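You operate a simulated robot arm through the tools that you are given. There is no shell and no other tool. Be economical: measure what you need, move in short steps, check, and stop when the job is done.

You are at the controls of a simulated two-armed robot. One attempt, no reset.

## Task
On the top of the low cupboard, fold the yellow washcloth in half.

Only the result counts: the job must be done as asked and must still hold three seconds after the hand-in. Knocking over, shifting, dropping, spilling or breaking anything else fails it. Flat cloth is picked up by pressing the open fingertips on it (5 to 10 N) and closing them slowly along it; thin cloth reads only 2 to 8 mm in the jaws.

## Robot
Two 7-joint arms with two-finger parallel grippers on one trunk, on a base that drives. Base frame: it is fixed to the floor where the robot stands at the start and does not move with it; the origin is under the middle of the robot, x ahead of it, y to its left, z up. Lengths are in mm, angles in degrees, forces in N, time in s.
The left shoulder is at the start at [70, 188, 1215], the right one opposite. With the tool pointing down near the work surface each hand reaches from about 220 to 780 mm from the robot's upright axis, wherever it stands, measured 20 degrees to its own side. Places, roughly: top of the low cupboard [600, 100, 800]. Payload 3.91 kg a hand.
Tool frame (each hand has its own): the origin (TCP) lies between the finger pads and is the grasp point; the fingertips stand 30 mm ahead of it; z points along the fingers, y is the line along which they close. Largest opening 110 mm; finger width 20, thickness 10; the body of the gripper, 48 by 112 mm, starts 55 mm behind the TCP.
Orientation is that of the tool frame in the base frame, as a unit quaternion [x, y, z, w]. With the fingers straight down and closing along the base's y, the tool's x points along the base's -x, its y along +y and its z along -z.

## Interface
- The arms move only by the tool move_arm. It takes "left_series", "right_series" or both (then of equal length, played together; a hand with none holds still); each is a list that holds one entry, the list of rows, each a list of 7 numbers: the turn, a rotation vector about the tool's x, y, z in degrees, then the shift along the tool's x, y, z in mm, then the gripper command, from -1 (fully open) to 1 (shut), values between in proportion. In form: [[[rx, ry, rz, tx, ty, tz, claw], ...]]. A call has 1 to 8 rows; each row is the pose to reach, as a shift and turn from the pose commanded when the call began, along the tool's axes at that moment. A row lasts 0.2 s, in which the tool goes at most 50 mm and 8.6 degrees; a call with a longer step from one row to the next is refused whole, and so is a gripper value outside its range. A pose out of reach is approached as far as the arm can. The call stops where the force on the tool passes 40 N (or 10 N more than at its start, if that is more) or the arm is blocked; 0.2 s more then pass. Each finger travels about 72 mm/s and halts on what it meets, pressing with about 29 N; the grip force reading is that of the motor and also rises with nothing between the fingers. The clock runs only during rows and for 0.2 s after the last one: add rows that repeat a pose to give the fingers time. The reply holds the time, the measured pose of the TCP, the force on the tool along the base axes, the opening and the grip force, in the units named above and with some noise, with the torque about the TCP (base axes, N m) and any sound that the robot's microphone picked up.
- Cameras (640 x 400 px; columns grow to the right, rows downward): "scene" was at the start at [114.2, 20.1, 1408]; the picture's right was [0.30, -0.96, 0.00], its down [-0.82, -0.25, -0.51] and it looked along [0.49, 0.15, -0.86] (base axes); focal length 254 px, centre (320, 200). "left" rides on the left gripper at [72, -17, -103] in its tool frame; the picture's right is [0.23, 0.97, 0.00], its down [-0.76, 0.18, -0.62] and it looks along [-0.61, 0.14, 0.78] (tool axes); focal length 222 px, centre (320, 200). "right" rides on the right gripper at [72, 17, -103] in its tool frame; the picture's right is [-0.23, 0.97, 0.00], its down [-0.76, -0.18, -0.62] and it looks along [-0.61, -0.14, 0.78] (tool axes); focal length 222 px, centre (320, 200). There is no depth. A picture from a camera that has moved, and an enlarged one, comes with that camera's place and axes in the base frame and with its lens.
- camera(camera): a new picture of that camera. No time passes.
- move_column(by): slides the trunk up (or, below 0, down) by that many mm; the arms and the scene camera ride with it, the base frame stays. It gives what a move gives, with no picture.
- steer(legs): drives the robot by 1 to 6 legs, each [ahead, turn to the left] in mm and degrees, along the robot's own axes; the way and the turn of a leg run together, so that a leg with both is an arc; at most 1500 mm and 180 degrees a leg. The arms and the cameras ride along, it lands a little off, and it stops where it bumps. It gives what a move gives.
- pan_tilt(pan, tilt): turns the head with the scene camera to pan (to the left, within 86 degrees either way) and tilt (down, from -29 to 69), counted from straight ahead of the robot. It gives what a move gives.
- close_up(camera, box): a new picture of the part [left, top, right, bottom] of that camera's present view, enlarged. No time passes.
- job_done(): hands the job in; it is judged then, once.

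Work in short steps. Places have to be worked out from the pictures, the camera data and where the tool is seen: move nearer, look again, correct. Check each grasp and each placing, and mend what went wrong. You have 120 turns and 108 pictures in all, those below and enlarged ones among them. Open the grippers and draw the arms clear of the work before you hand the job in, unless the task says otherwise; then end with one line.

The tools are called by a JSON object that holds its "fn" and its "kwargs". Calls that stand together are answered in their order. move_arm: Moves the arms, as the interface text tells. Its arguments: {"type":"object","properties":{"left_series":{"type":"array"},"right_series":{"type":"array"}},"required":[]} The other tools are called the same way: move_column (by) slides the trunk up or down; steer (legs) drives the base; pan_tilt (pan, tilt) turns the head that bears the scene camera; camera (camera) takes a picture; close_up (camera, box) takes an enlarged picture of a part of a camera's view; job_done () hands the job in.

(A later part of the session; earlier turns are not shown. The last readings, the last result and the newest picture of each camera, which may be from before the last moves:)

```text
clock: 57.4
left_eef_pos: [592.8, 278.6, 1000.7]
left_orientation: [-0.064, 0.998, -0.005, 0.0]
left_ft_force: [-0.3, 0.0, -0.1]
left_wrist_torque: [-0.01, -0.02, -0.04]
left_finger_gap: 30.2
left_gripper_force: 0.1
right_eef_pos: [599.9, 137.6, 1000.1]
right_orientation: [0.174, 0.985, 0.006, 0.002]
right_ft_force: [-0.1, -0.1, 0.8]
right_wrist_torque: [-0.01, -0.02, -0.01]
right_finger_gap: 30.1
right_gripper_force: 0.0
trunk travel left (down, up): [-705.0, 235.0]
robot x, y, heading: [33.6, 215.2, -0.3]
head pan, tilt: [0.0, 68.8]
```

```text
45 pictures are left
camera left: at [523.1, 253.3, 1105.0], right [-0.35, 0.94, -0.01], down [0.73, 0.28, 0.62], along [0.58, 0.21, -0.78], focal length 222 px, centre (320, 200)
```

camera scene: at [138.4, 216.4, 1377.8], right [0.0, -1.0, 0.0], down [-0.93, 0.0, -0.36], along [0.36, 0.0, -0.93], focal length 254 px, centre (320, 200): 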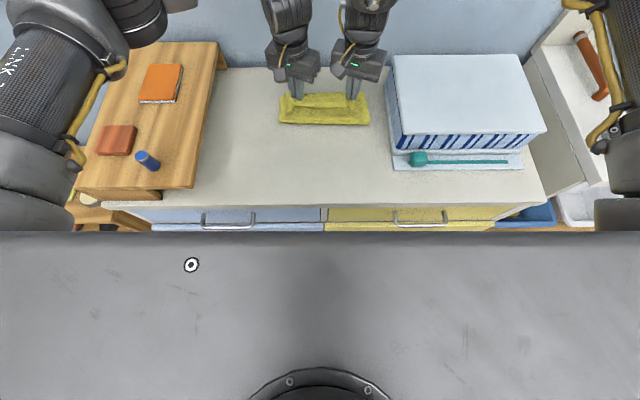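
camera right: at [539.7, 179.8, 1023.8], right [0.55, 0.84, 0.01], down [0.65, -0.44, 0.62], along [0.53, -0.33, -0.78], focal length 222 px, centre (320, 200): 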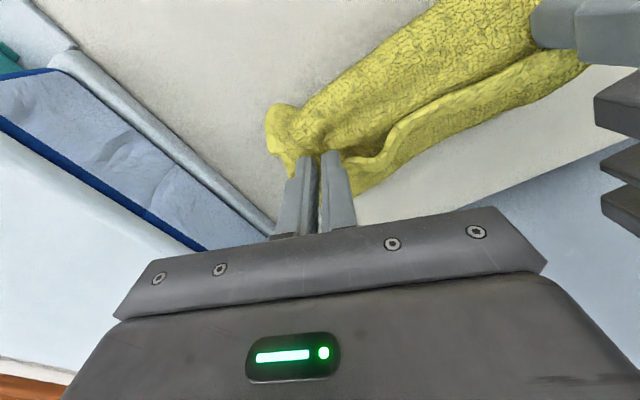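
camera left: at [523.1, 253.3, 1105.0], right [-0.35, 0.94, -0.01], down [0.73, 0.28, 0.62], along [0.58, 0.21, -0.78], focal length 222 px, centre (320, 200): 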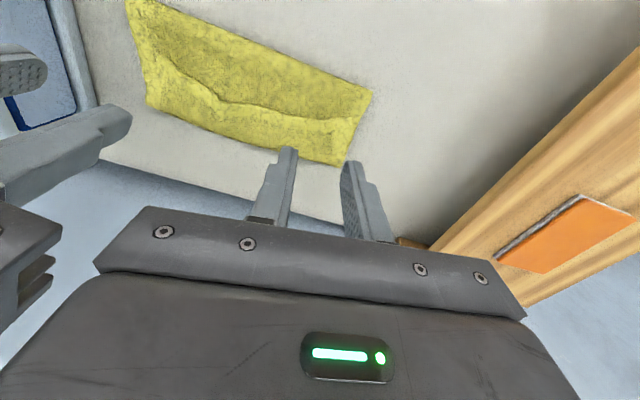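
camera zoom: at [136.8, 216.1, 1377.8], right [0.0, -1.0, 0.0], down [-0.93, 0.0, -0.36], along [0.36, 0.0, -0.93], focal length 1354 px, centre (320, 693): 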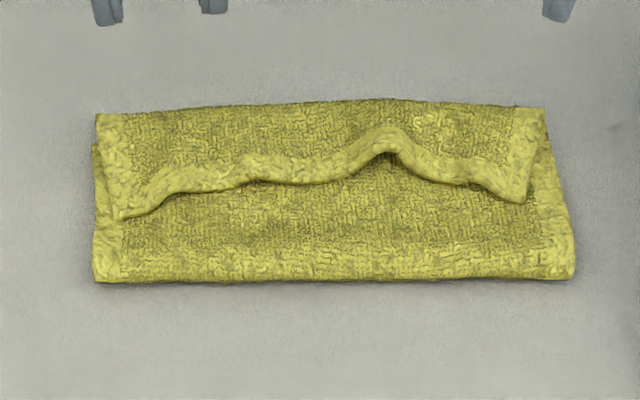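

It relaxed back to the same tidy S-shape, with a tent in the hem edge near (612,185). I'll use the right hand to straddle and pinch that tent, after moving the left hand aside, and pull the cloth fully open again. Then I'll fold the far edge toward me, where the tool can tilt freely at the end.

{"fn": "move_arm", "kwargs": {"right_series": [[[0, 0, 0, 0, 0, 0, 0.2], [0, 0, 0, 0, 0, 0, -0.09], [0, 0, 0, 2, 24, 0, -0.09], [0, 0, 0, 4.8, 48.3, 0, -0.09], [0, 0, 0, 4.8, 48.3, 40, -0.09], [0, 0, 0, 4.8, 48.3, 80, -0.09], [0, 0, 0, 4.8, 48.3, 90, -0.09], [0, 0, 0, 4.8, 48.3, 90, -0.09]]], "left_series": [[[0, 0, 0, -4, 40, 0, 0.45], [0, 0, 0, -8, 80, -10, 0.45], [0, 0, 0, -8, 90, -20, 0.45], [0, 0, 0, -8, 90, -20, 0.45], [0, 0, 0, -8, 90, -20, 0.45], [0, 0, 0, -8, 90, -20, 0.45], [0, 0, 0, -8, 90, -20, 0.45], [0, 0, 0, -8, 90, -20, 0.45]]]}}

{"fn": "close_up", "kwargs": {"camera": "scene", "box": [260, 70, 380, 145]}}

{"fn": "camera", "kwargs": {"camera": "right"}}

```text
clock: 59.2
left_eef_pos: [591.4, 370.8, 1019.8]
left_orientation: [-0.064, 0.998, -0.005, -0.002]
left_ft_force: [0.1, 0.9, -0.2]
left_wrist_torque: [0.02, 0.0, 0.02]
left_finger_gap: 30.2
left_gripper_force: 0.0
right_eef_pos: [613.4, 187.1, 909.4]
right_orientation: [0.173, 0.985, 0.007, 0.002]
right_ft_force: [0.0, -0.2, 0.6]
right_wrist_torque: [0.0, -0.01, 0.0]
right_finger_gap: 60.1
right_gripper_force: 0.1
trunk travel left (down, up): [-705.0, 235.0]
robot x, y, heading: [35.5, 217.3, -0.2]
head pan, tilt: [0.0, 68.8]
```

```text
5.33 times, centred on (320, 108) of scene
camera zoom: at [139.1, 215.9, 1377.7], right [0.0, -1.0, 0.0], down [-0.93, 0.0, -0.36], along [0.36, 0.0, -0.93], focal length 1354 px, centre (320, 693)
```

zoom: 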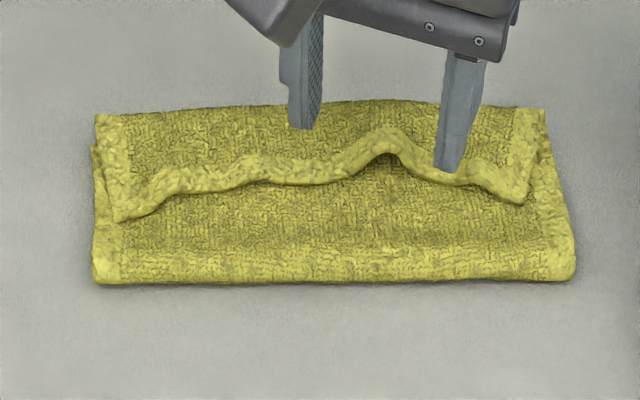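

```text
43 pictures are left
camera right: at [550.5, 227.4, 1011.9], right [0.55, 0.84, 0.01], down [0.65, -0.44, 0.62], along [0.53, -0.33, -0.78], focal length 222 px, centre (320, 200)
```

right: 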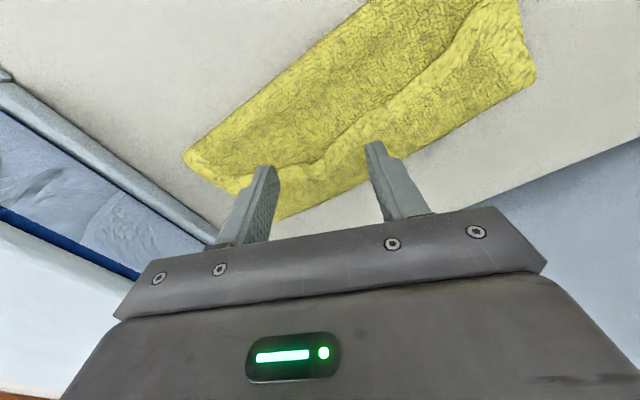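

The fingers straddle the tent well. I'll shift 6 mm toward me, lower near contact and close.

{"fn": "move_arm", "kwargs": {"right_series": [[[0, 0, 0, 5.6, -2, 12, -0.09], [0, 0, 0, 5.6, -2, 22, -0.09], [0, 0, 0, 5.6, -2, 27, -0.09], [0, 0, 0, 5.6, -2, 27, -0.09]]]}}

{"fn": "close_up", "kwargs": {"camera": "scene", "box": [260, 70, 380, 145]}}

```text
clock: 60.2
left_eef_pos: [590.9, 370.5, 1020.2]
left_orientation: [-0.065, 0.998, -0.006, -0.002]
left_ft_force: [0.4, -0.3, 0.5]
left_wrist_torque: [-0.02, 0.0, -0.03]
left_finger_gap: 30.1
left_gripper_force: 0.1
right_eef_pos: [607.0, 185.2, 881.5]
right_orientation: [0.174, 0.985, 0.007, 0.002]
right_ft_force: [-0.1, -0.3, 0.2]
right_wrist_torque: [-0.01, -0.02, -0.01]
right_finger_gap: 59.6
right_gripper_force: 0.1
trunk travel left (down, up): [-705.0, 235.0]
robot x, y, heading: [36.3, 217.2, 0.1]
head pan, tilt: [0.0, 68.8]
```

```text
5.33 times, centred on (320, 108) of scene
camera zoom: at [139.0, 216.3, 1377.8], right [0.0, -1.0, 0.0], down [-0.93, 0.0, -0.36], along [0.36, 0.0, -0.93], focal length 1354 px, centre (320, 693)
```

zoom: 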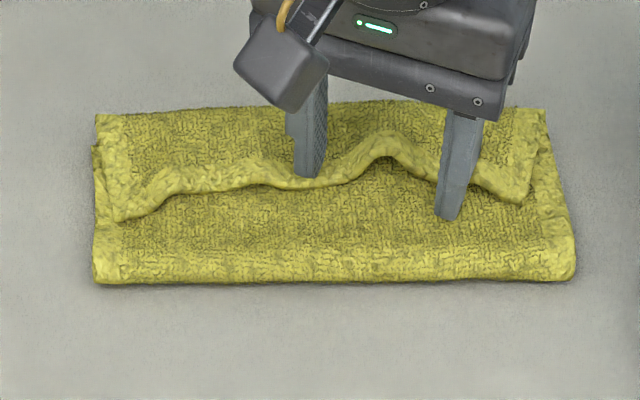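

Just above contact with the tent between the fingers; closing.

{"fn": "move_arm", "kwargs": {"right_series": [[[0, 0, 0, 0, 0, 0, 0.1], [0, 0, 0, 0, 0, 0.5, 0.3], [0, 0, 0, 0, 0, 0.5, 0.5], [0, 0, 0, 0, 0, 0.5, 0.7], [0, 0, 0, 0, 0, 0.5, 0.9], [0, 0, 0, 0, 0, 0.5, 1], [0, 0, 0, 0, 0, -15, 1], [0, 0, 0, 0, 0, -35, 1]]]}}

{"fn": "close_up", "kwargs": {"camera": "scene", "box": [260, 70, 380, 145]}}

```text
clock: 62.0
left_eef_pos: [592.1, 370.9, 1019.1]
left_orientation: [-0.065, 0.998, -0.006, 0.0]
left_ft_force: [0.0, -0.8, 0.6]
left_wrist_torque: [0.0, 0.0, 0.0]
left_finger_gap: 30.3
left_gripper_force: 0.1
right_eef_pos: [608.6, 183.1, 918.0]
right_orientation: [0.174, 0.985, 0.008, 0.002]
right_ft_force: [0.2, 0.1, 0.5]
right_wrist_torque: [0.0, 0.03, 0.03]
right_finger_gap: 2.6
right_gripper_force: 28.8
trunk travel left (down, up): [-705.0, 235.0]
robot x, y, heading: [33.6, 215.0, -0.1]
head pan, tilt: [0.0, 68.8]
```

```text
5.33 times, centred on (320, 108) of scene
camera zoom: at [138.4, 216.5, 1377.8], right [0.0, -1.0, 0.0], down [-0.93, 0.0, -0.36], along [0.36, 0.0, -0.93], focal length 1354 px, centre (320, 693)
```

zoom: 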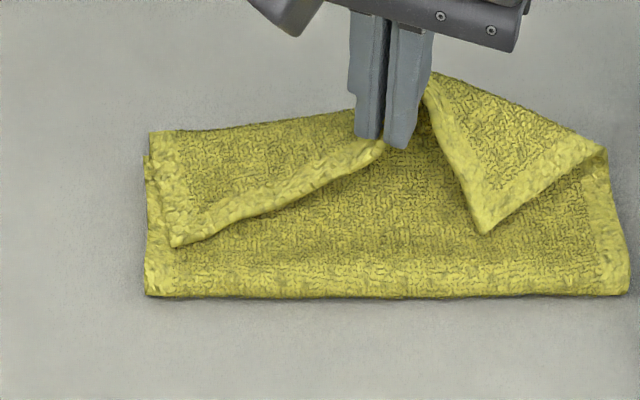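

Only the hem is held (2.6 mm), though the cloth slid about 30 mm toward −y. I'll pull the edge up and back toward me to unfold it, easing back toward +y.

{"fn": "move_arm", "kwargs": {"right_series": [[[0, 0, 0, 33.9, -9.2, -25, 1], [0, 0, 0, 72.6, -20, -35, 1], [0, 0, 0, 111.5, -29.9, -35, 1], [0, 0, 0, 145.4, -39.1, -20, 1], [0, 0, 0, 170, -44.8, 5, 1], [0, 0, 0, 184.4, -49, 25, 1], [0, 0, 0, 184.4, -49, 25, 1]]]}}

{"fn": "camera", "kwargs": {"camera": "scene"}}

```text
clock: 63.6
left_eef_pos: [591.0, 369.1, 1020.1]
left_orientation: [-0.064, 0.998, -0.007, -0.001]
left_ft_force: [0.9, -0.5, -0.3]
left_wrist_torque: [0.0, 0.01, 0.01]
left_finger_gap: 30.4
left_gripper_force: 0.0
right_eef_pos: [418.6, 203.7, 890.5]
right_orientation: [0.174, 0.985, 0.006, 0.003]
right_ft_force: [-0.7, -0.4, 0.4]
right_wrist_torque: [-0.01, 0.02, 0.02]
right_finger_gap: 2.5
right_gripper_force: 29.0
trunk travel left (down, up): [-705.0, 235.0]
robot x, y, heading: [35.0, 219.2, -0.5]
head pan, tilt: [0.0, 68.8]
```

```text
40 pictures are left
camera scene: at [138.7, 216.4, 1377.8], right [0.0, -1.0, 0.0], down [-0.93, 0.0, -0.36], along [0.36, 0.0, -0.93], focal length 254 px, centre (320, 200)
```

scene: 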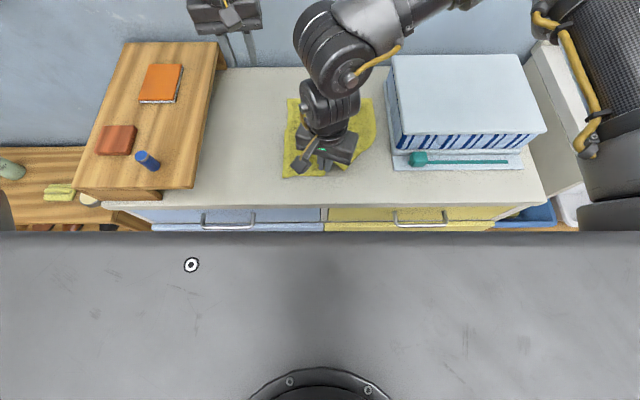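

Unfolded well; the right near corner may lag. I'll lower, release and look from above.

{"fn": "move_arm", "kwargs": {"right_series": [[[0, 0, 0, 3, 0, 8, 1], [0, 0, 0, 5, 0, 13, 1], [0, 0, 0, 5, 0, 13, 0.7], [0, 0, 0, 5, 0, 13, 0.45], [0, 0, 0, 5, 0, -20, 0.45], [0, 0, 0, 5, 0, -65, 0.45], [0, 0, 0, 5, 0, -110, 0.45], [0, 0, 0, 5, 0, -150, 0.45]]]}}

{"fn": "camera", "kwargs": {"camera": "right"}}

{"fn": "close_up", "kwargs": {"camera": "scene", "box": [220, 80, 420, 205]}}

```text
clock: 65.4
left_eef_pos: [590.5, 370.8, 1020.7]
left_orientation: [-0.065, 0.998, -0.006, -0.001]
left_ft_force: [-0.1, 0.2, 0.1]
left_wrist_torque: [0.02, -0.01, 0.0]
left_finger_gap: 30.2
left_gripper_force: 0.0
right_eef_pos: [409.3, 204.3, 1044.3]
right_orientation: [0.173, 0.985, 0.007, 0.002]
right_ft_force: [-0.4, -0.9, 0.4]
right_wrist_torque: [-0.02, 0.01, 0.0]
right_finger_gap: 30.0
right_gripper_force: 0.0
trunk travel left (down, up): [-705.0, 235.0]
robot x, y, heading: [32.8, 215.5, 0.1]
head pan, tilt: [0.0, 68.8]
```

```text
39 pictures are left
camera right: at [346.6, 244.0, 1146.9], right [0.55, 0.84, 0.01], down [0.65, -0.44, 0.62], along [0.53, -0.33, -0.78], focal length 222 px, centre (320, 200)
```

right: 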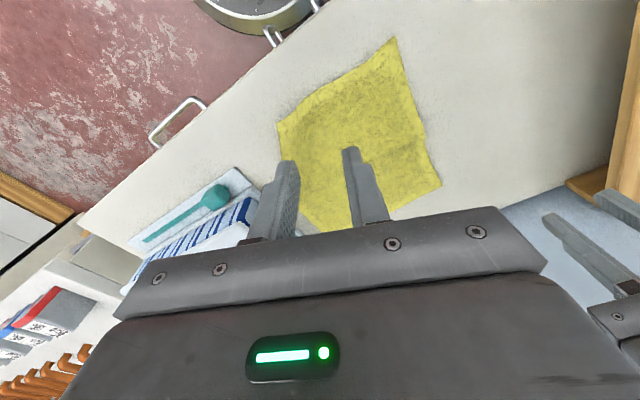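

```text
3.20 times, centred on (320, 142) of scene
camera zoom: at [137.9, 216.4, 1377.8], right [0.0, -1.0, 0.0], down [-0.93, 0.0, -0.36], along [0.36, 0.0, -0.93], focal length 812 px, centre (320, 384)
```

zoom: 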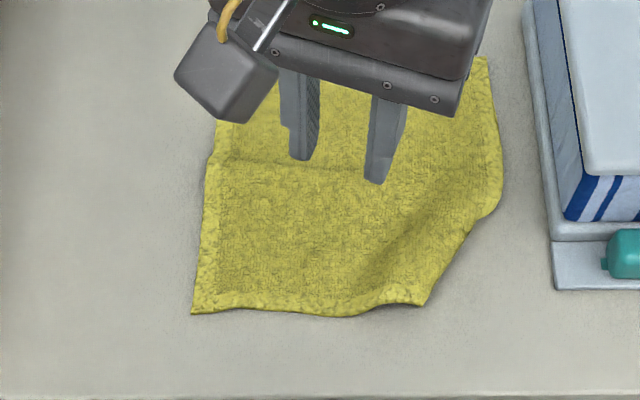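

The near right corner is tucked under along a crease from (420,157) to (498,77). I'll grip that crease with the right hand, lift so the corner hangs free, and lay it down moving inward so the corner flips outward. First, rotate the tool along the crease.

{"fn": "move_arm", "kwargs": {"right_series": [[[0, 0, -7.5, -10, -7, 10, 0.45], [0, 0, -15, -20, -14, 25, 0.45], [0, 0, -22.5, -30, -21, 45, 0.45], [0, 0, -30, -40, -28, 65, 0.45], [0, 0, -37.5, -50, -34, 85, 0.45], [0, 0, -45, -60, -41, 105, 0.45], [0, 0, -52.5, -70, -47, 120, 0.45], [0, 0, -60, -77.7, -52.6, 130, 0.45]]]}}

{"fn": "close_up", "kwargs": {"camera": "scene", "box": [220, 80, 420, 205]}}

```text
clock: 67.2
left_eef_pos: [592.0, 370.5, 1019.7]
left_orientation: [-0.065, 0.998, -0.004, -0.001]
left_ft_force: [-0.3, -0.2, -0.3]
left_wrist_torque: [0.03, 0.01, -0.01]
left_finger_gap: 30.2
left_gripper_force: 0.0
right_eef_pos: [407.5, 190.4, 938.2]
right_orientation: [-0.238, 0.971, 0.023, 0.007]
right_ft_force: [-0.2, 0.1, -1.1]
right_wrist_torque: [-0.01, 0.01, 0.01]
right_finger_gap: 30.2
right_gripper_force: 0.1
right hand out of reach, approached as far as the arm can: row 5, 6, 7, 8
trunk travel left (down, up): [-705.0, 235.0]
robot x, y, heading: [33.2, 214.3, -0.2]
head pan, tilt: [0.0, 68.8]
```

```text
3.20 times, centred on (320, 142) of scene
camera zoom: at [139.2, 216.1, 1377.7], right [0.0, -1.0, 0.0], down [-0.93, 0.0, -0.36], along [0.36, 0.0, -0.93], focal length 812 px, centre (320, 384)
```

zoom: 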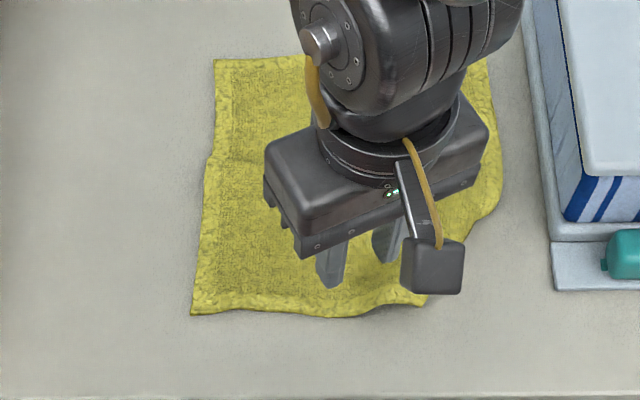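

That yaw limited the arm. I'll go back to about −5° yaw and move over the crease at (476,128).

{"fn": "move_arm", "kwargs": {"right_series": [[[0, 0, 8, 0, 0, -5, 0.45], [0, 0, 16, 0, 0, -5, 0.45], [0, 0, 23, -4, -12, -5, 0.45], [0, 0, 23, -14, -38, -5, 0.45], [0, 0, 23, -24, -65, 5, 0.45], [0, 0, 23, -32, -87, 25, 0.45], [0, 0, 23, -32, -87, 43, 0.45], [0, 0, 23, -32, -87, 43, 0.45]]]}}

{"fn": "close_up", "kwargs": {"camera": "scene", "box": [220, 80, 420, 205]}}

{"fn": "camera", "kwargs": {"camera": "right"}}

```text
clock: 69.0
left_eef_pos: [590.4, 370.7, 1020.0]
left_orientation: [-0.065, 0.998, -0.006, -0.002]
left_ft_force: [0.7, 0.3, 0.1]
left_wrist_torque: [-0.01, 0.02, 0.0]
left_finger_gap: 30.4
left_gripper_force: 0.1
right_eef_pos: [471.0, 127.4, 894.2]
right_orientation: [-0.062, 0.998, 0.002, 0.008]
right_ft_force: [-1.2, -0.4, -0.1]
right_wrist_torque: [0.0, 0.0, 0.01]
right_finger_gap: 30.4
right_gripper_force: 0.1
trunk travel left (down, up): [-705.0, 235.0]
robot x, y, heading: [34.6, 214.0, -0.4]
head pan, tilt: [0.0, 68.8]
```

```text
3.20 times, centred on (320, 142) of scene
camera zoom: at [138.7, 216.6, 1377.8], right [0.0, -1.0, 0.0], down [-0.93, 0.0, -0.36], along [0.36, 0.0, -0.93], focal length 812 px, centre (320, 384)
```

zoom: 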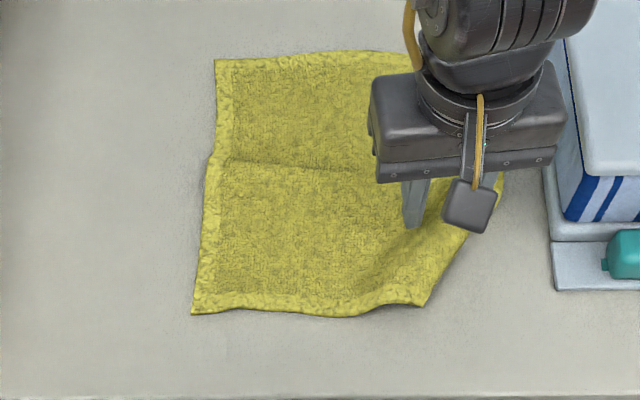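

```text
35 pictures are left
camera right: at [396.0, 135.6, 995.8], right [0.11, 0.99, 0.01], down [0.77, -0.09, 0.63], along [0.63, -0.06, -0.77], focal length 222 px, centre (320, 200)
```

right: 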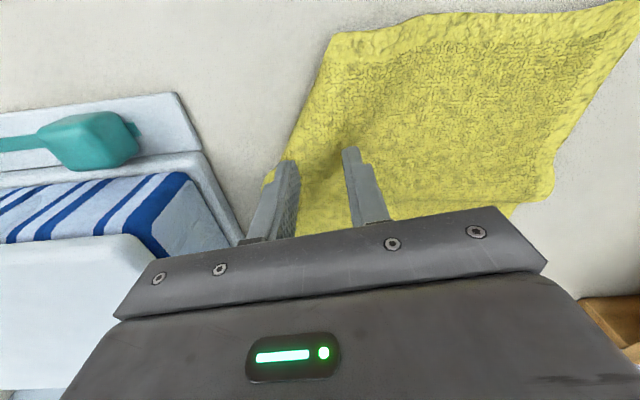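

The outer finger is right at the crease edge, so I'll shift inward 10 mm and lower to contact.

{"fn": "move_arm", "kwargs": {"right_series": [[[0, 0, 0, 4.7, 10.7, 0, 0.45], [0, 0, 0, 4.7, 10.7, 8, 0.45], [0, 0, 0, 4.7, 10.7, 14, 0.45], [0, 0, 0, 4.7, 10.7, 17, 0.45], [0, 0, 0, 4.7, 10.7, 17, 0.45]]]}}

```text
clock: 70.2
left_eef_pos: [590.8, 371.5, 1020.4]
left_orientation: [-0.064, 0.998, -0.005, -0.002]
left_ft_force: [-1.0, 0.1, 0.4]
left_wrist_torque: [0.0, 0.0, -0.03]
left_finger_gap: 30.3
left_gripper_force: 0.1
right_eef_pos: [464.8, 136.8, 875.7]
right_orientation: [-0.062, 0.998, 0.003, 0.008]
right_ft_force: [-0.1, -0.4, 5.2]
right_wrist_torque: [-0.1, 0.02, 0.03]
right_finger_gap: 30.3
right_gripper_force: 0.0
trunk travel left (down, up): [-705.0, 235.0]
robot x, y, heading: [35.1, 218.7, -0.3]
head pan, tilt: [0.0, 68.8]
```

Contact at 5 N. I'll close slowly and lift 70 mm.

{"fn": "move_arm", "kwargs": {"right_series": [[[0, 0, 0, 0, 0, 0.3, 0.58], [0, 0, 0, 0, 0, 0.3, 0.7], [0, 0, 0, 0, 0, 0.3, 0.82], [0, 0, 0, 0, 0, 0.3, 0.94], [0, 0, 0, 0, 0, 0.3, 1], [0, 0, 0, 0, 0, -20, 1], [0, 0, 0, 0, 0, -50, 1], [0, 0, 0, 5, 0, -75, 1]]]}}

{"fn": "close_up", "kwargs": {"camera": "scene", "box": [220, 80, 420, 205]}}

{"fn": "camera", "kwargs": {"camera": "right"}}

```text
clock: 72.0
left_eef_pos: [591.6, 370.5, 1020.7]
left_orientation: [-0.064, 0.998, -0.007, -0.002]
left_ft_force: [0.1, 0.7, -0.2]
left_wrist_torque: [0.02, 0.01, 0.02]
left_finger_gap: 30.2
left_gripper_force: 0.0
right_eef_pos: [460.4, 135.7, 949.1]
right_orientation: [-0.062, 0.998, 0.003, 0.007]
right_ft_force: [0.7, -0.3, -0.7]
right_wrist_torque: [0.03, 0.04, -0.04]
right_finger_gap: 5.7
right_gripper_force: 28.9
trunk travel left (down, up): [-705.0, 235.0]
robot x, y, heading: [33.6, 216.9, -0.3]
head pan, tilt: [0.0, 68.8]
```

```text
3.20 times, centred on (320, 142) of scene
camera zoom: at [138.6, 216.4, 1377.7], right [0.0, -1.0, 0.0], down [-0.93, 0.0, -0.36], along [0.36, 0.0, -0.93], focal length 812 px, centre (320, 384)
```

zoom: 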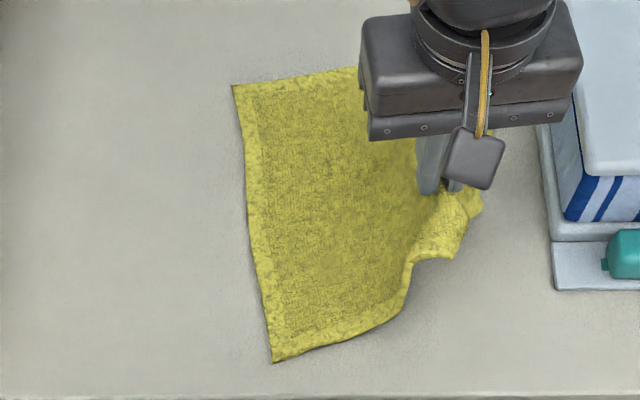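

```text
33 pictures are left
camera right: at [385.5, 144.0, 1050.7], right [0.1, 0.99, 0.01], down [0.77, -0.09, 0.63], along [0.63, -0.06, -0.77], focal length 222 px, centre (320, 200)
```

right: 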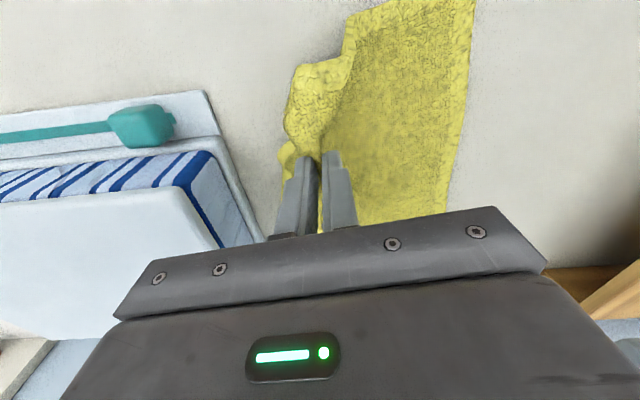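

The corner now hangs below the pinch, and the cloth slid and turned a bit. I'll lower it and lay it while moving inward (+x,+y) so the corner drags outward, then release.

{"fn": "move_arm", "kwargs": {"right_series": [[[0, 0, 0, 0, 0, 25, 1], [0, 0, 0, 0, 0, 40, 1], [0, 0, 0, -12.4, 18.6, 52, 1], [0, 0, 0, -25.4, 42.2, 64, 1], [0, 0, 0, -32, 56, 71, 1], [0, 0, 0, -32, 56, 71, 0.6], [0, 0, 0, -32, 56, 20, 0.3], [0, 0, 0, -32, 56, -25, 0.3]]]}}

{"fn": "move_arm", "kwargs": {"right_series": [[[0, 0, 0, 20, 0, -35, 0.3], [0, 0, 0, 20, -40, -50, 0.3], [0, 0, 0, 20, -80, -50, 0.3], [0, 0, 0, 20, -120, -50, 0.3]]]}}

{"fn": "camera", "kwargs": {"camera": "scene"}}

```text
refused: row 7 steps farther than a row can; nothing moved
```

```text
clock: 73.0
left_eef_pos: [592.4, 373.1, 1019.2]
left_orientation: [-0.066, 0.998, -0.006, -0.002]
left_ft_force: [-0.3, -0.1, 0.4]
left_wrist_torque: [0.0, -0.02, 0.01]
left_finger_gap: 30.3
left_gripper_force: 0.0
right_eef_pos: [448.4, 72.2, 997.7]
right_orientation: [-0.062, 0.998, 0.002, 0.008]
right_ft_force: [-0.1, 0.1, -0.7]
right_wrist_torque: [-0.03, 0.05, 0.03]
right_finger_gap: 38.4
right_gripper_force: 0.1
right hand out of reach, approached as far as the arm can: row 3, 4
trunk travel left (down, up): [-705.0, 235.0]
robot x, y, heading: [35.0, 220.9, -0.2]
head pan, tilt: [0.0, 68.8]
```

```text
32 pictures are left
camera scene: at [138.7, 218.0, 1377.8], right [0.0, -1.0, 0.0], down [-0.93, 0.0, -0.36], along [0.36, 0.0, -0.93], focal length 254 px, centre (320, 200)
```

scene: 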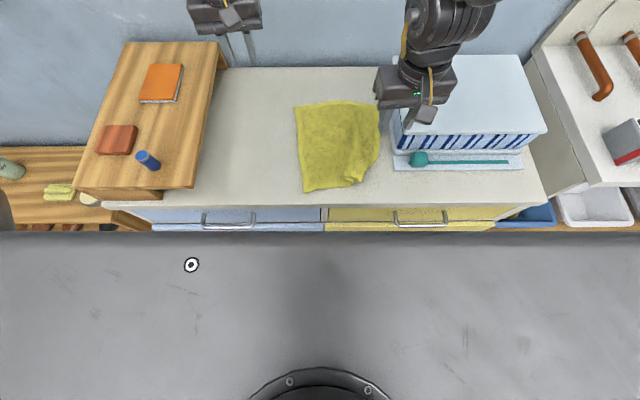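

My first call was refused and the second let go from a height. I should not have chained them. Looking closely at the cloth now.

{"fn": "close_up", "kwargs": {"camera": "scene", "box": [260, 85, 420, 205]}}

```text
3.33 times, centred on (340, 145) of scene
camera zoom: at [138.7, 218.0, 1377.8], right [0.0, -1.0, 0.0], down [-0.93, 0.0, -0.36], along [0.36, 0.0, -0.93], focal length 846 px, centre (253, 383)
```

zoom: 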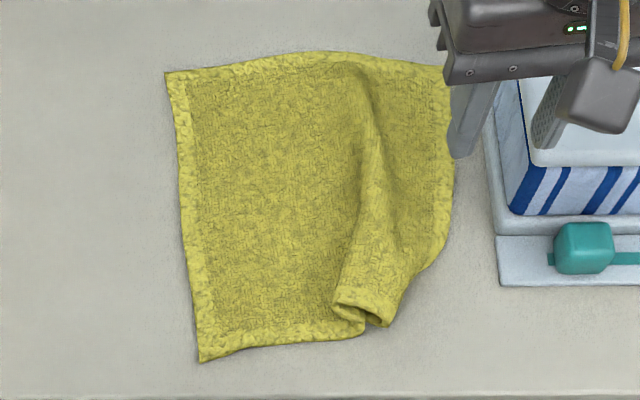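

The near right corner is still tucked under a curled loop near (400,128). I'll grab that loop, lift high so the tucked triangle falls free, then lay it moving inward.

{"fn": "move_arm", "kwargs": {"right_series": [[[0, 0, 0, 10, 30, 0, 0.3], [0, 0, 0, 25, 60, 20, 0.3], [0, 0, 0, 30, 65, 50, 0.3], [0, 0, 0, 30, 65, 80, 0.3], [0, 0, 0, 30, 65, 95, 0.3], [0, 0, 0, 30, 65, 95, 0.3]]]}}

{"fn": "camera", "kwargs": {"camera": "right"}}

```text
clock: 74.4
left_eef_pos: [591.7, 370.0, 1019.8]
left_orientation: [-0.065, 0.998, -0.006, -0.002]
left_ft_force: [0.2, -0.1, 0.8]
left_wrist_torque: [0.03, 0.01, -0.03]
left_finger_gap: 30.4
left_gripper_force: 0.0
right_eef_pos: [410.0, 134.7, 904.1]
right_orientation: [-0.062, 0.998, 0.003, 0.007]
right_ft_force: [0.7, 0.0, 0.0]
right_wrist_torque: [0.01, -0.02, -0.01]
right_finger_gap: 38.5
right_gripper_force: 0.0
trunk travel left (down, up): [-705.0, 235.0]
robot x, y, heading: [34.2, 214.2, 0.0]
head pan, tilt: [0.0, 68.8]
```

```text
30 pictures are left
camera right: at [335.4, 142.3, 1006.3], right [0.11, 0.99, 0.01], down [0.77, -0.09, 0.63], along [0.63, -0.06, -0.77], focal length 222 px, centre (320, 200)
```

right: 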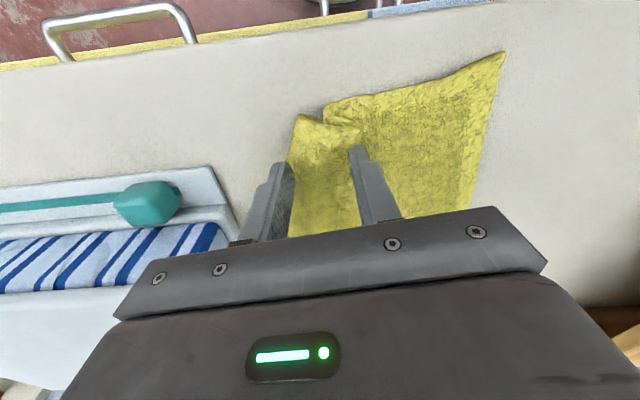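

The loop sits between the fingers, slightly nearer to me. I'll shift 9 mm back, lower to about 10 mm above the surface, close and lift 40 mm.

{"fn": "move_arm", "kwargs": {"right_series": [[[0, 0, 0, 9, 1, 12, 0.3], [0, 0, 0, 9, 1, 24, 0.3], [0, 0, 0, 9, 1, 25, 0.5], [0, 0, 0, 9, 1, 25, 0.75], [0, 0, 0, 9, 1, 25, 1], [0, 0, 0, 9, 1, 25, 1], [0, 0, 0, 9, 1, 0, 1], [0, 0, 0, 9, 1, -40, 1]]]}}

{"fn": "camera", "kwargs": {"camera": "right"}}

```text
clock: 76.2
left_eef_pos: [590.3, 370.4, 1020.4]
left_orientation: [-0.065, 0.998, -0.006, 0.0]
left_ft_force: [-0.2, 0.8, -0.7]
left_wrist_torque: [0.02, 0.01, 0.02]
left_finger_gap: 30.2
left_gripper_force: 0.1
right_eef_pos: [399.4, 134.3, 945.6]
right_orientation: [-0.062, 0.998, 0.002, 0.007]
right_ft_force: [-0.2, -0.4, -0.5]
right_wrist_torque: [0.01, 0.04, 0.0]
right_finger_gap: 7.0
right_gripper_force: 29.5
trunk travel left (down, up): [-705.0, 235.0]
robot x, y, heading: [31.6, 216.0, -0.2]
head pan, tilt: [0.0, 68.8]
```

```text
29 pictures are left
camera right: at [324.6, 142.1, 1046.7], right [0.11, 0.99, 0.01], down [0.77, -0.09, 0.63], along [0.63, -0.06, -0.77], focal length 222 px, centre (320, 200)
```

right: 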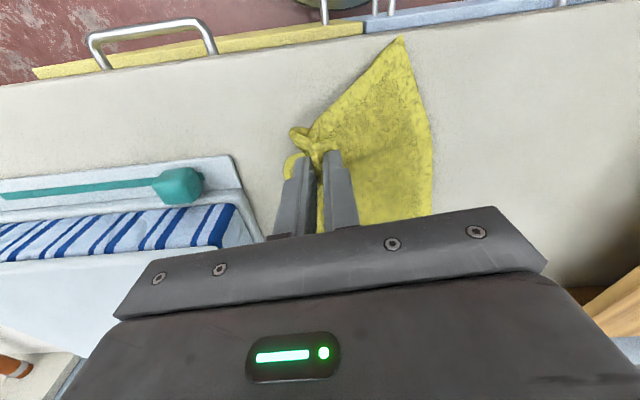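

I have it (7 mm). Lifting another 70 mm to let the tucked part hang, then looking.

{"fn": "move_arm", "kwargs": {"right_series": [[[0, 0, 0, -8, 3, -25, 1], [0, 0, 0, -16, 6, -50, 1], [0, 0, 0, -20, 8, -70, 1], [0, 0, 0, -20, 8, -70, 1]]]}}

{"fn": "close_up", "kwargs": {"camera": "scene", "box": [240, 85, 432, 205]}}

{"fn": "camera", "kwargs": {"camera": "right"}}

```text
clock: 77.2
left_eef_pos: [591.6, 370.9, 1020.1]
left_orientation: [-0.064, 0.998, -0.005, -0.002]
left_ft_force: [0.5, 0.8, 0.7]
left_wrist_torque: [0.0, -0.01, -0.01]
left_finger_gap: 30.3
left_gripper_force: 0.0
right_eef_pos: [418.7, 145.3, 1012.9]
right_orientation: [-0.062, 0.998, 0.002, 0.007]
right_ft_force: [-1.1, -0.5, -1.0]
right_wrist_torque: [0.01, -0.05, -0.04]
right_finger_gap: 6.8
right_gripper_force: 28.8
trunk travel left (down, up): [-705.0, 235.0]
robot x, y, heading: [33.0, 215.6, -0.2]
head pan, tilt: [0.0, 68.8]
```

```text
3.33 times, centred on (336, 145) of scene
camera zoom: at [139.1, 216.3, 1377.7], right [0.0, -1.0, 0.0], down [-0.93, 0.0, -0.36], along [0.36, 0.0, -0.93], focal length 846 px, centre (267, 383)
```

zoom: 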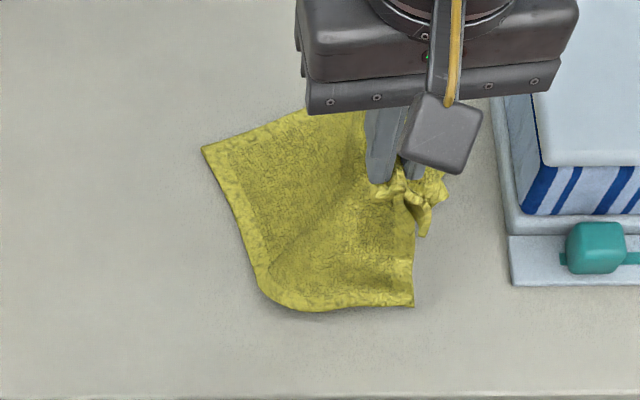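

```text
27 pictures are left
camera right: at [344.0, 153.1, 1115.3], right [0.11, 0.99, 0.01], down [0.77, -0.09, 0.63], along [0.63, -0.06, -0.77], focal length 222 px, centre (320, 200)
```

right: 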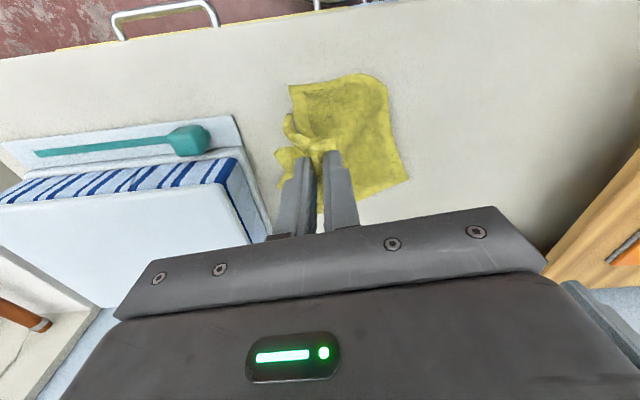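

The cloth hangs from the middle of its near edge and has shifted toward me. I'll lower it gently with a sweep toward +x and +y and release. Then I'll flatten it by dragging corners outward one at a time.

{"fn": "move_arm", "kwargs": {"right_series": [[[0, 0, 0, -15, 10, 20, 1], [0, 0, 0, -35, 25, 45, 1], [0, 0, 0, -55, 40, 75, 1], [0, 0, 0, -70, 50, 105, 1], [0, 0, 0, -75, 55, 125, 1], [0, 0, 0, -75, 55, 127, 0.6], [0, 0, 0, -75, 55, 127, 0.3], [0, 0, 0, -75, 55, 95, 0.2]]]}}

```text
clock: 79.0
left_eef_pos: [591.5, 369.3, 1020.2]
left_orientation: [-0.065, 0.998, -0.006, -0.001]
left_ft_force: [-0.1, 0.2, -0.5]
left_wrist_torque: [0.0, -0.02, -0.04]
left_finger_gap: 30.1
left_gripper_force: 0.1
right_eef_pos: [486.2, 209.2, 922.2]
right_orientation: [-0.062, 0.998, 0.003, 0.008]
right_ft_force: [0.9, -0.8, 0.3]
right_wrist_torque: [0.0, -0.01, 0.01]
right_finger_gap: 44.1
right_gripper_force: 0.0
trunk travel left (down, up): [-705.0, 235.0]
robot x, y, heading: [36.5, 221.2, -0.1]
head pan, tilt: [0.0, 68.8]
```

Released. I'll raise the right hand, move it aside to the right above the box height, and look.

{"fn": "move_arm", "kwargs": {"right_series": [[[0, 0, 0, 0, 0, -40, 0.2], [0, 0, 0, 0, -10, -80, 0.2], [0, 0, 0, 0, -50, -95, 0.2], [0, 0, 0, 0, -95, -100, 0.2], [0, 0, 0, 0, -140, -100, 0.2], [0, 0, 0, 0, -180, -100, 0.2]]]}}

{"fn": "close_up", "kwargs": {"camera": "scene", "box": [240, 85, 432, 205]}}

```text
clock: 80.4
left_eef_pos: [592.0, 369.5, 1019.3]
left_orientation: [-0.064, 0.998, -0.005, -0.001]
left_ft_force: [0.8, -0.6, 0.3]
left_wrist_torque: [0.02, 0.0, 0.0]
left_finger_gap: 30.1
left_gripper_force: 0.1
right_eef_pos: [474.3, 71.9, 1018.5]
right_orientation: [-0.058, 0.998, 0.001, 0.009]
right_ft_force: [-0.9, 0.1, 0.4]
right_wrist_torque: [0.01, 0.0, -0.01]
right_finger_gap: 44.0
right_gripper_force: 0.0
right hand out of reach, approached as far as the arm can: row 5, 6
trunk travel left (down, up): [-705.0, 235.0]
robot x, y, heading: [34.7, 216.8, -0.3]
head pan, tilt: [0.0, 68.8]
```

```text
3.33 times, centred on (336, 145) of scene
camera zoom: at [139.2, 214.5, 1377.7], right [0.0, -1.0, 0.0], down [-0.93, 0.0, -0.36], along [0.36, 0.0, -0.93], focal length 846 px, centre (267, 383)
```

zoom: 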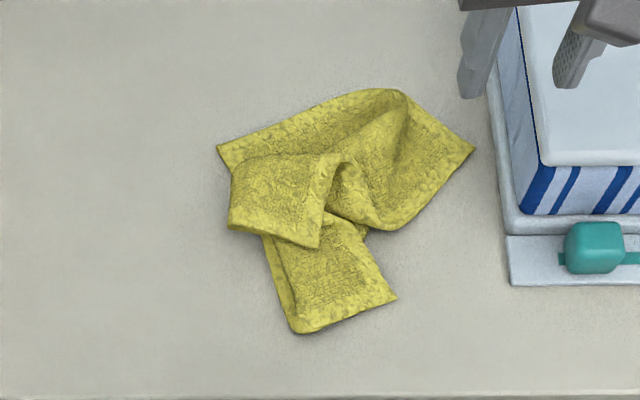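

FL (538,251) and FR (537,56) corners lie exposed and single-layered. New plan: pinch those two far corners, raise the trunk so the cloth hangs open, and set its bottom edge down far out. Then lay half of it moving toward me and reverse outward, which leaves the pinched hem facing the right way. First I'll back the robot a little for left-arm reach.

{"fn": "steer", "kwargs": {"legs": [[-50, 0]]}}

```text
clock: 81.3
left_eef_pos: [545.0, 371.3, 1018.3]
left_orientation: [-0.066, 0.998, -0.005, -0.003]
left_ft_force: [0.2, -0.1, 0.0]
left_wrist_torque: [-0.03, 0.0, 0.02]
left_finger_gap: 30.3
left_gripper_force: 0.0
right_eef_pos: [428.6, 74.1, 1015.4]
right_orientation: [-0.058, 0.998, 0.001, 0.007]
right_ft_force: [-0.2, -0.2, -0.2]
right_wrist_torque: [0.0, 0.03, -0.02]
right_finger_gap: 43.9
right_gripper_force: 0.1
trunk travel left (down, up): [-705.0, 235.0]
robot x, y, heading: [-14.5, 217.1, -0.0]
head pan, tilt: [0.0, 68.8]
```

Moving both hands over the far corners: left to (533,232), right to (537,84), TCP z≈895.

{"fn": "move_arm", "kwargs": {"right_series": [[[0, 0, 7, -30, 0, 0, 0.5], [0, 0, 7, -60, -1, 10, 0.5], [0, 0, 7, -90, -2, 25, 0.5], [0, 0, 7, -108.4, -2.6, 50, 0.5], [0, 0, 7, -108.4, -2.6, 80, 0.5], [0, 0, 7, -108.4, -2.6, 105, 0.5], [0, 0, 7, -108.4, -2.6, 120, 0.5], [0, 0, 7, -108.4, -2.6, 120, 0.5]]], "left_series": [[[0, 0, 0, 8, -35, 0, 0.5], [0, 0, 0, 16, -70, 10, 0.5], [0, 0, 0, 23, -105, 25, 0.5], [0, 0, 0, 30, -136, 50, 0.5], [0, 0, 0, 30, -136, 80, 0.5], [0, 0, 0, 30, -136, 105, 0.5], [0, 0, 0, 30, -136, 122, 0.5], [0, 0, 0, 30, -136, 122, 0.5]]]}}

{"fn": "camera", "kwargs": {"camera": "left"}}

{"fn": "camera", "kwargs": {"camera": "right"}}

```text
clock: 83.1
left_eef_pos: [531.2, 231.1, 900.6]
left_orientation: [-0.065, 0.998, -0.006, -0.002]
left_ft_force: [0.3, 0.3, 0.2]
left_wrist_torque: [-0.01, 0.0, -0.01]
left_finger_gap: 27.5
left_gripper_force: 0.1
left hand out of reach, approached as far as the arm can: row 3, 4, 5
right_eef_pos: [508.2, 110.5, 906.8]
right_orientation: [0.004, 1.0, 0.001, 0.009]
right_ft_force: [0.5, 0.6, -0.4]
right_wrist_torque: [-0.03, -0.03, -0.02]
right_finger_gap: 27.4
right_gripper_force: 0.1
right hand out of reach, approached as far as the arm can: row 3, 4, 5, 6, 7, 8
trunk travel left (down, up): [-705.0, 235.0]
robot x, y, heading: [-13.5, 216.6, -0.2]
head pan, tilt: [0.0, 68.8]
```

```text
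25 pictures are left
camera left: at [460.6, 205.5, 1005.0], right [-0.35, 0.94, -0.01], down [0.73, 0.28, 0.62], along [0.58, 0.21, -0.79], focal length 222 px, centre (320, 200)
```

left: 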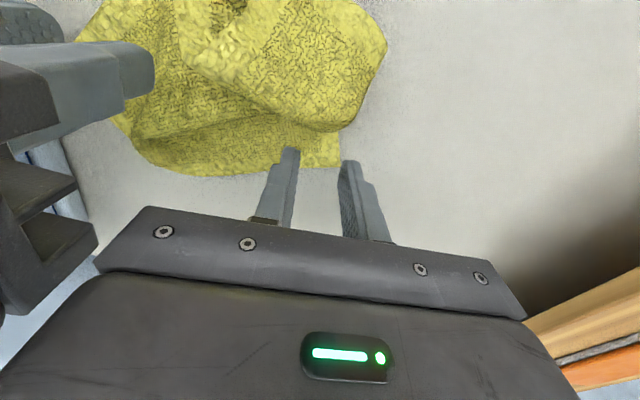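

```text
24 pictures are left
camera right: at [433.3, 127.9, 1009.0], right [0.24, 0.97, 0.01], down [0.75, -0.19, 0.64], along [0.62, -0.15, -0.77], focal length 222 px, centre (320, 200)
```

right: 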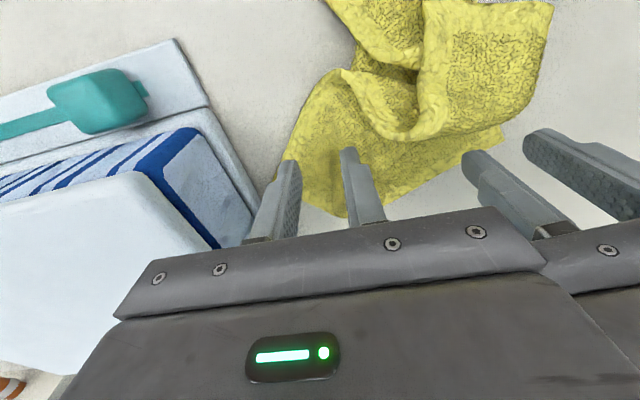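

Left is good but needs to come 13 mm inward. The right is limited at yaw 0, so I'll yaw it +20° and move to (541,88).

{"fn": "move_arm", "kwargs": {"right_series": [[[0, 0, 8, 0, 0, 0, 0.5], [0, 0, 16, 0, 0, 0, 0.5], [0, 0, 22, 0, 0, 0, 0.5], [0, 0, 22, -15, -10, 0, 0.5], [0, 0, 22, -33, -22, 0, 0.5], [0, 0, 22, -33, -22, 12, 0.5], [0, 0, 22, -33, -22, 16, 0.5], [0, 0, 22, -33, -22, 16, 0.5]]], "left_series": [[[0, 0, 0, 1, -8, 0, 0.5], [0, 0, 0, 1.7, -13, 0, 0.5], [0, 0, 0, 1.7, -13, 0, 0.5], [0, 0, 0, 1.7, -13, 0, 0.5], [0, 0, 0, 1.7, -13, 5, 0.5], [0, 0, 0, 1.7, -13, 10, 0.5], [0, 0, 0, 1.7, -13, 14, 0.5], [0, 0, 0, 1.7, -13, 14, 0.5]]]}}

{"fn": "camera", "kwargs": {"camera": "right"}}

{"fn": "camera", "kwargs": {"camera": "left"}}

```text
clock: 84.9
left_eef_pos: [530.4, 218.6, 884.2]
left_orientation: [-0.066, 0.998, -0.005, -0.001]
left_ft_force: [0.7, -0.1, 0.1]
left_wrist_torque: [-0.01, 0.01, 0.0]
left_finger_gap: 27.6
left_gripper_force: 0.0
right_eef_pos: [538.1, 85.6, 892.1]
right_orientation: [0.193, 0.981, 0.003, 0.008]
right_ft_force: [0.4, -1.2, 0.6]
right_wrist_torque: [0.0, 0.02, 0.01]
right_finger_gap: 27.8
right_gripper_force: 0.0
trunk travel left (down, up): [-705.0, 235.0]
robot x, y, heading: [-14.3, 216.4, 0.0]
head pan, tilt: [0.0, 68.8]
```

```text
23 pictures are left
camera right: at [476.5, 129.0, 994.4], right [0.58, 0.82, 0.01], down [0.63, -0.46, 0.63], along [0.52, -0.36, -0.77], focal length 222 px, centre (320, 200)
```

right: 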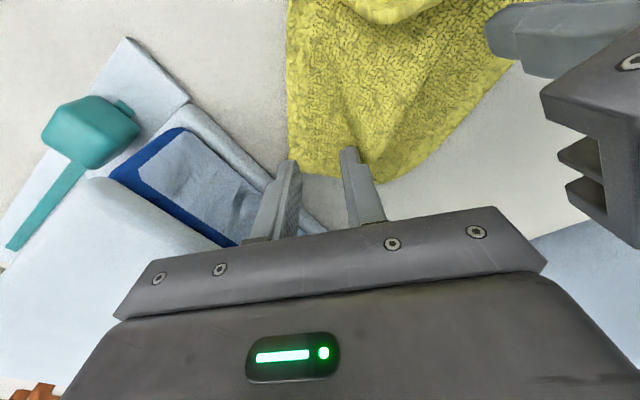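

```text
22 pictures are left
camera left: at [460.2, 193.1, 989.6], right [-0.35, 0.94, -0.01], down [0.73, 0.28, 0.62], along [0.58, 0.21, -0.79], focal length 222 px, centre (320, 200)
```

left: 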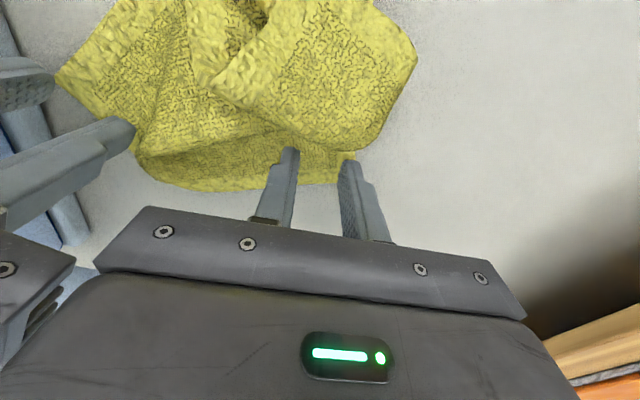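

Both hands are nearly on their corners. I'll make small inward nudges and lower to just above contact.

{"fn": "move_arm", "kwargs": {"right_series": [[[0, 0, 0, 3, 11, 0, 0.5], [0, 0, 0, 3, 11, 8, 0.5], [0, 0, 0, 3, 11, 14, 0.5], [0, 0, 0, 3, 11, 15.5, 0.5], [0, 0, 0, 3, 11, 15.5, 0.5]]], "left_series": [[[0, 0, 0, -4.5, -4.6, 0, 0.5], [0, 0, 0, -4.5, -4.6, 4, 0.5], [0, 0, 0, -4.5, -4.6, 7, 0.5], [0, 0, 0, -4.5, -4.6, 8.5, 0.5], [0, 0, 0, -4.5, -4.6, 8.5, 0.5]]]}}

```text
clock: 86.1
left_eef_pos: [536.2, 214.5, 876.0]
left_orientation: [-0.065, 0.998, -0.006, -0.001]
left_ft_force: [0.3, 0.5, 0.8]
left_wrist_torque: [-0.02, 0.0, 0.01]
left_finger_gap: 27.5
left_gripper_force: 0.0
right_eef_pos: [540.8, 98.1, 877.3]
right_orientation: [0.194, 0.981, 0.002, 0.009]
right_ft_force: [0.6, -0.6, 3.8]
right_wrist_torque: [-0.01, 0.03, 0.0]
right_finger_gap: 27.6
right_gripper_force: 0.1
trunk travel left (down, up): [-705.0, 235.0]
robot x, y, heading: [-15.4, 218.1, -0.2]
head pan, tilt: [0.0, 68.8]
```

Right shows 3.8 N and left is just touching. I'll press the left a bit more, the right slightly, and close slowly.

{"fn": "move_arm", "kwargs": {"right_series": [[[0, 0, 0, 0, 0, 1, 0.5], [0, 0, 0, 0, 0, 1.3, 0.5], [0, 0, 0, 0, 0, 1.3, 0.6], [0, 0, 0, 0, 0, 1.3, 0.7], [0, 0, 0, 0, 0, 1.3, 0.8], [0, 0, 0, 0, 0, 1.3, 0.9], [0, 0, 0, 0, 0, 1.3, 1], [0, 0, 0, 0, 0, 1.3, 1]]], "left_series": [[[0, 0, 0, 0, 0, 1.3, 0.5], [0, 0, 0, 0, 0, 2.5, 0.5], [0, 0, 0, 0, 0, 2.5, 0.6], [0, 0, 0, 0, 0, 2.5, 0.7], [0, 0, 0, 0, 0, 2.5, 0.8], [0, 0, 0, 0, 0, 2.5, 0.9], [0, 0, 0, 0, 0, 2.5, 1], [0, 0, 0, 0, 0, 2.5, 1]]]}}

{"fn": "camera", "kwargs": {"camera": "left"}}

```text
clock: 87.9
left_eef_pos: [535.8, 214.1, 874.1]
left_orientation: [-0.066, 0.998, -0.005, -0.001]
left_ft_force: [-1.9, 3.3, 2.0]
left_wrist_torque: [-0.12, -0.05, -0.07]
left_finger_gap: 3.5
left_gripper_force: 28.6
right_eef_pos: [541.0, 97.8, 874.8]
right_orientation: [0.193, 0.981, 0.003, 0.009]
right_ft_force: [1.3, -2.7, 2.2]
right_wrist_torque: [0.02, 0.07, -0.08]
right_finger_gap: 0.0
right_gripper_force: 29.1
trunk travel left (down, up): [-705.0, 235.0]
robot x, y, heading: [-16.4, 223.8, -0.2]
head pan, tilt: [0.0, 68.8]
```

```text
21 pictures are left
camera left: at [465.5, 188.9, 978.8], right [-0.35, 0.94, -0.01], down [0.73, 0.28, 0.62], along [0.58, 0.21, -0.79], focal length 222 px, centre (320, 200)
```

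left: 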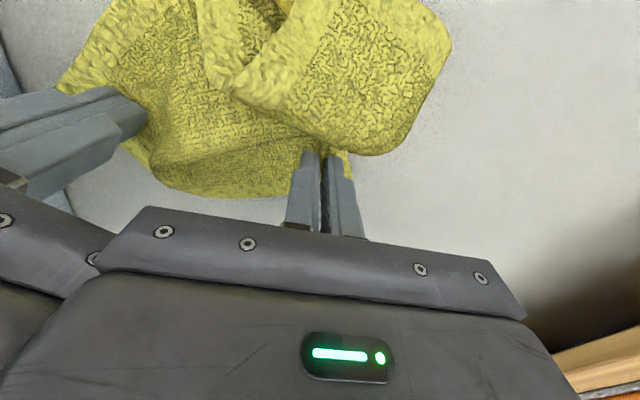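

Left holds (3.5 mm), but the right slipped (0.0). I'll reopen the right wider and press more firmly, a bit further inside.

{"fn": "move_arm", "kwargs": {"right_series": [[[0, 0, 0, 0, 0, -6, 0.6], [0, 0, 0, 0, 4, -6, 0.27], [0, 0, 0, 0, 4, -6, 0.27], [0, 0, 0, 0, 4, -1, 0.27], [0, 0, 0, 0, 4, 1, 0.27], [0, 0, 0, 0, 4, 1, 0.27]]]}}

{"fn": "camera", "kwargs": {"camera": "right"}}

```text
clock: 89.3
left_eef_pos: [536.9, 217.2, 873.5]
left_orientation: [-0.066, 0.998, -0.003, -0.001]
left_ft_force: [-2.1, 26.6, -7.4]
left_wrist_torque: [-0.96, -0.2, -0.03]
left_finger_gap: 3.8
left_gripper_force: 28.8
right_eef_pos: [541.5, 100.8, 875.9]
right_orientation: [0.194, 0.981, 0.003, 0.009]
right_ft_force: [4.0, -25.6, 16.3]
right_wrist_torque: [2.74, 0.25, -0.19]
right_finger_gap: 40.2
right_gripper_force: 0.1
trunk travel left (down, up): [-705.0, 235.0]
robot x, y, heading: [-14.6, 213.5, -0.1]
head pan, tilt: [0.0, 68.8]
```

```text
20 pictures are left
camera right: at [480.6, 144.4, 978.4], right [0.58, 0.81, 0.01], down [0.62, -0.46, 0.64], along [0.52, -0.36, -0.77], focal length 222 px, centre (320, 200)
```

right: 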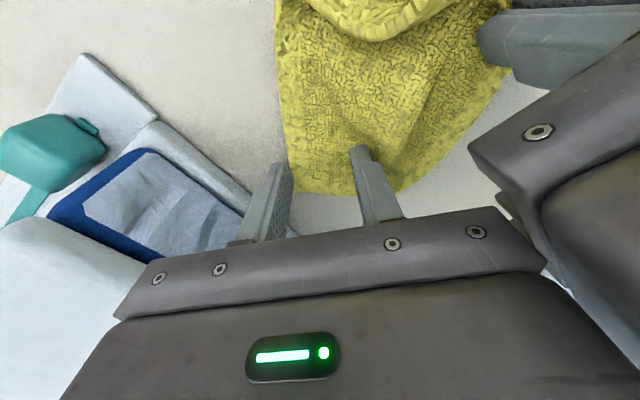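

The two gripper bodies are touching. The far edge has slack, so I'll move the left hand (holding FL) up and outward by 45 mm. Meanwhile I lift the right slightly.

{"fn": "move_arm", "kwargs": {"left_series": [[[0, 0, 0, 0, 10, -5, 1], [0, 0, 0, 0, 28, -12, 1], [0, 0, 0, 0, 45, -15, 1], [0, 0, 0, 0, 45, -15, 1]]], "right_series": [[[0, 0, 0, 0, 0, -6, 0.27], [0, 0, 0, 0, 0, -10, 0.27], [0, 0, 0, 3, 9, -10, 0.27], [0, 0, 0, 3, 9, -10, 0.27]]]}}

{"fn": "camera", "kwargs": {"camera": "right"}}

```text
clock: 90.3
left_eef_pos: [531.0, 257.4, 887.9]
left_orientation: [-0.066, 0.998, -0.004, -0.001]
left_ft_force: [0.0, 0.2, 0.5]
left_wrist_torque: [0.01, -0.04, 0.02]
left_finger_gap: 3.8
left_gripper_force: 28.8
right_eef_pos: [541.5, 111.0, 884.9]
right_orientation: [0.193, 0.981, 0.004, 0.008]
right_ft_force: [0.1, -0.4, -0.3]
right_wrist_torque: [0.04, -0.01, 0.0]
right_finger_gap: 40.1
right_gripper_force: 0.0
trunk travel left (down, up): [-705.0, 235.0]
robot x, y, heading: [-16.0, 217.7, -0.3]
head pan, tilt: [0.0, 68.8]
```

```text
19 pictures are left
camera right: at [480.0, 153.8, 987.0], right [0.58, 0.82, 0.01], down [0.63, -0.46, 0.63], along [0.52, -0.36, -0.77], focal length 222 px, centre (320, 200)
```

right: 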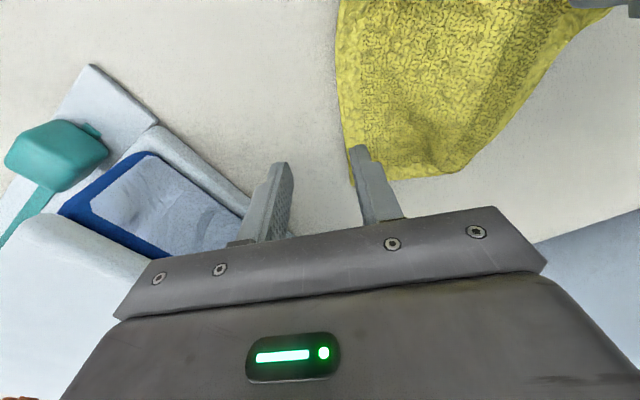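

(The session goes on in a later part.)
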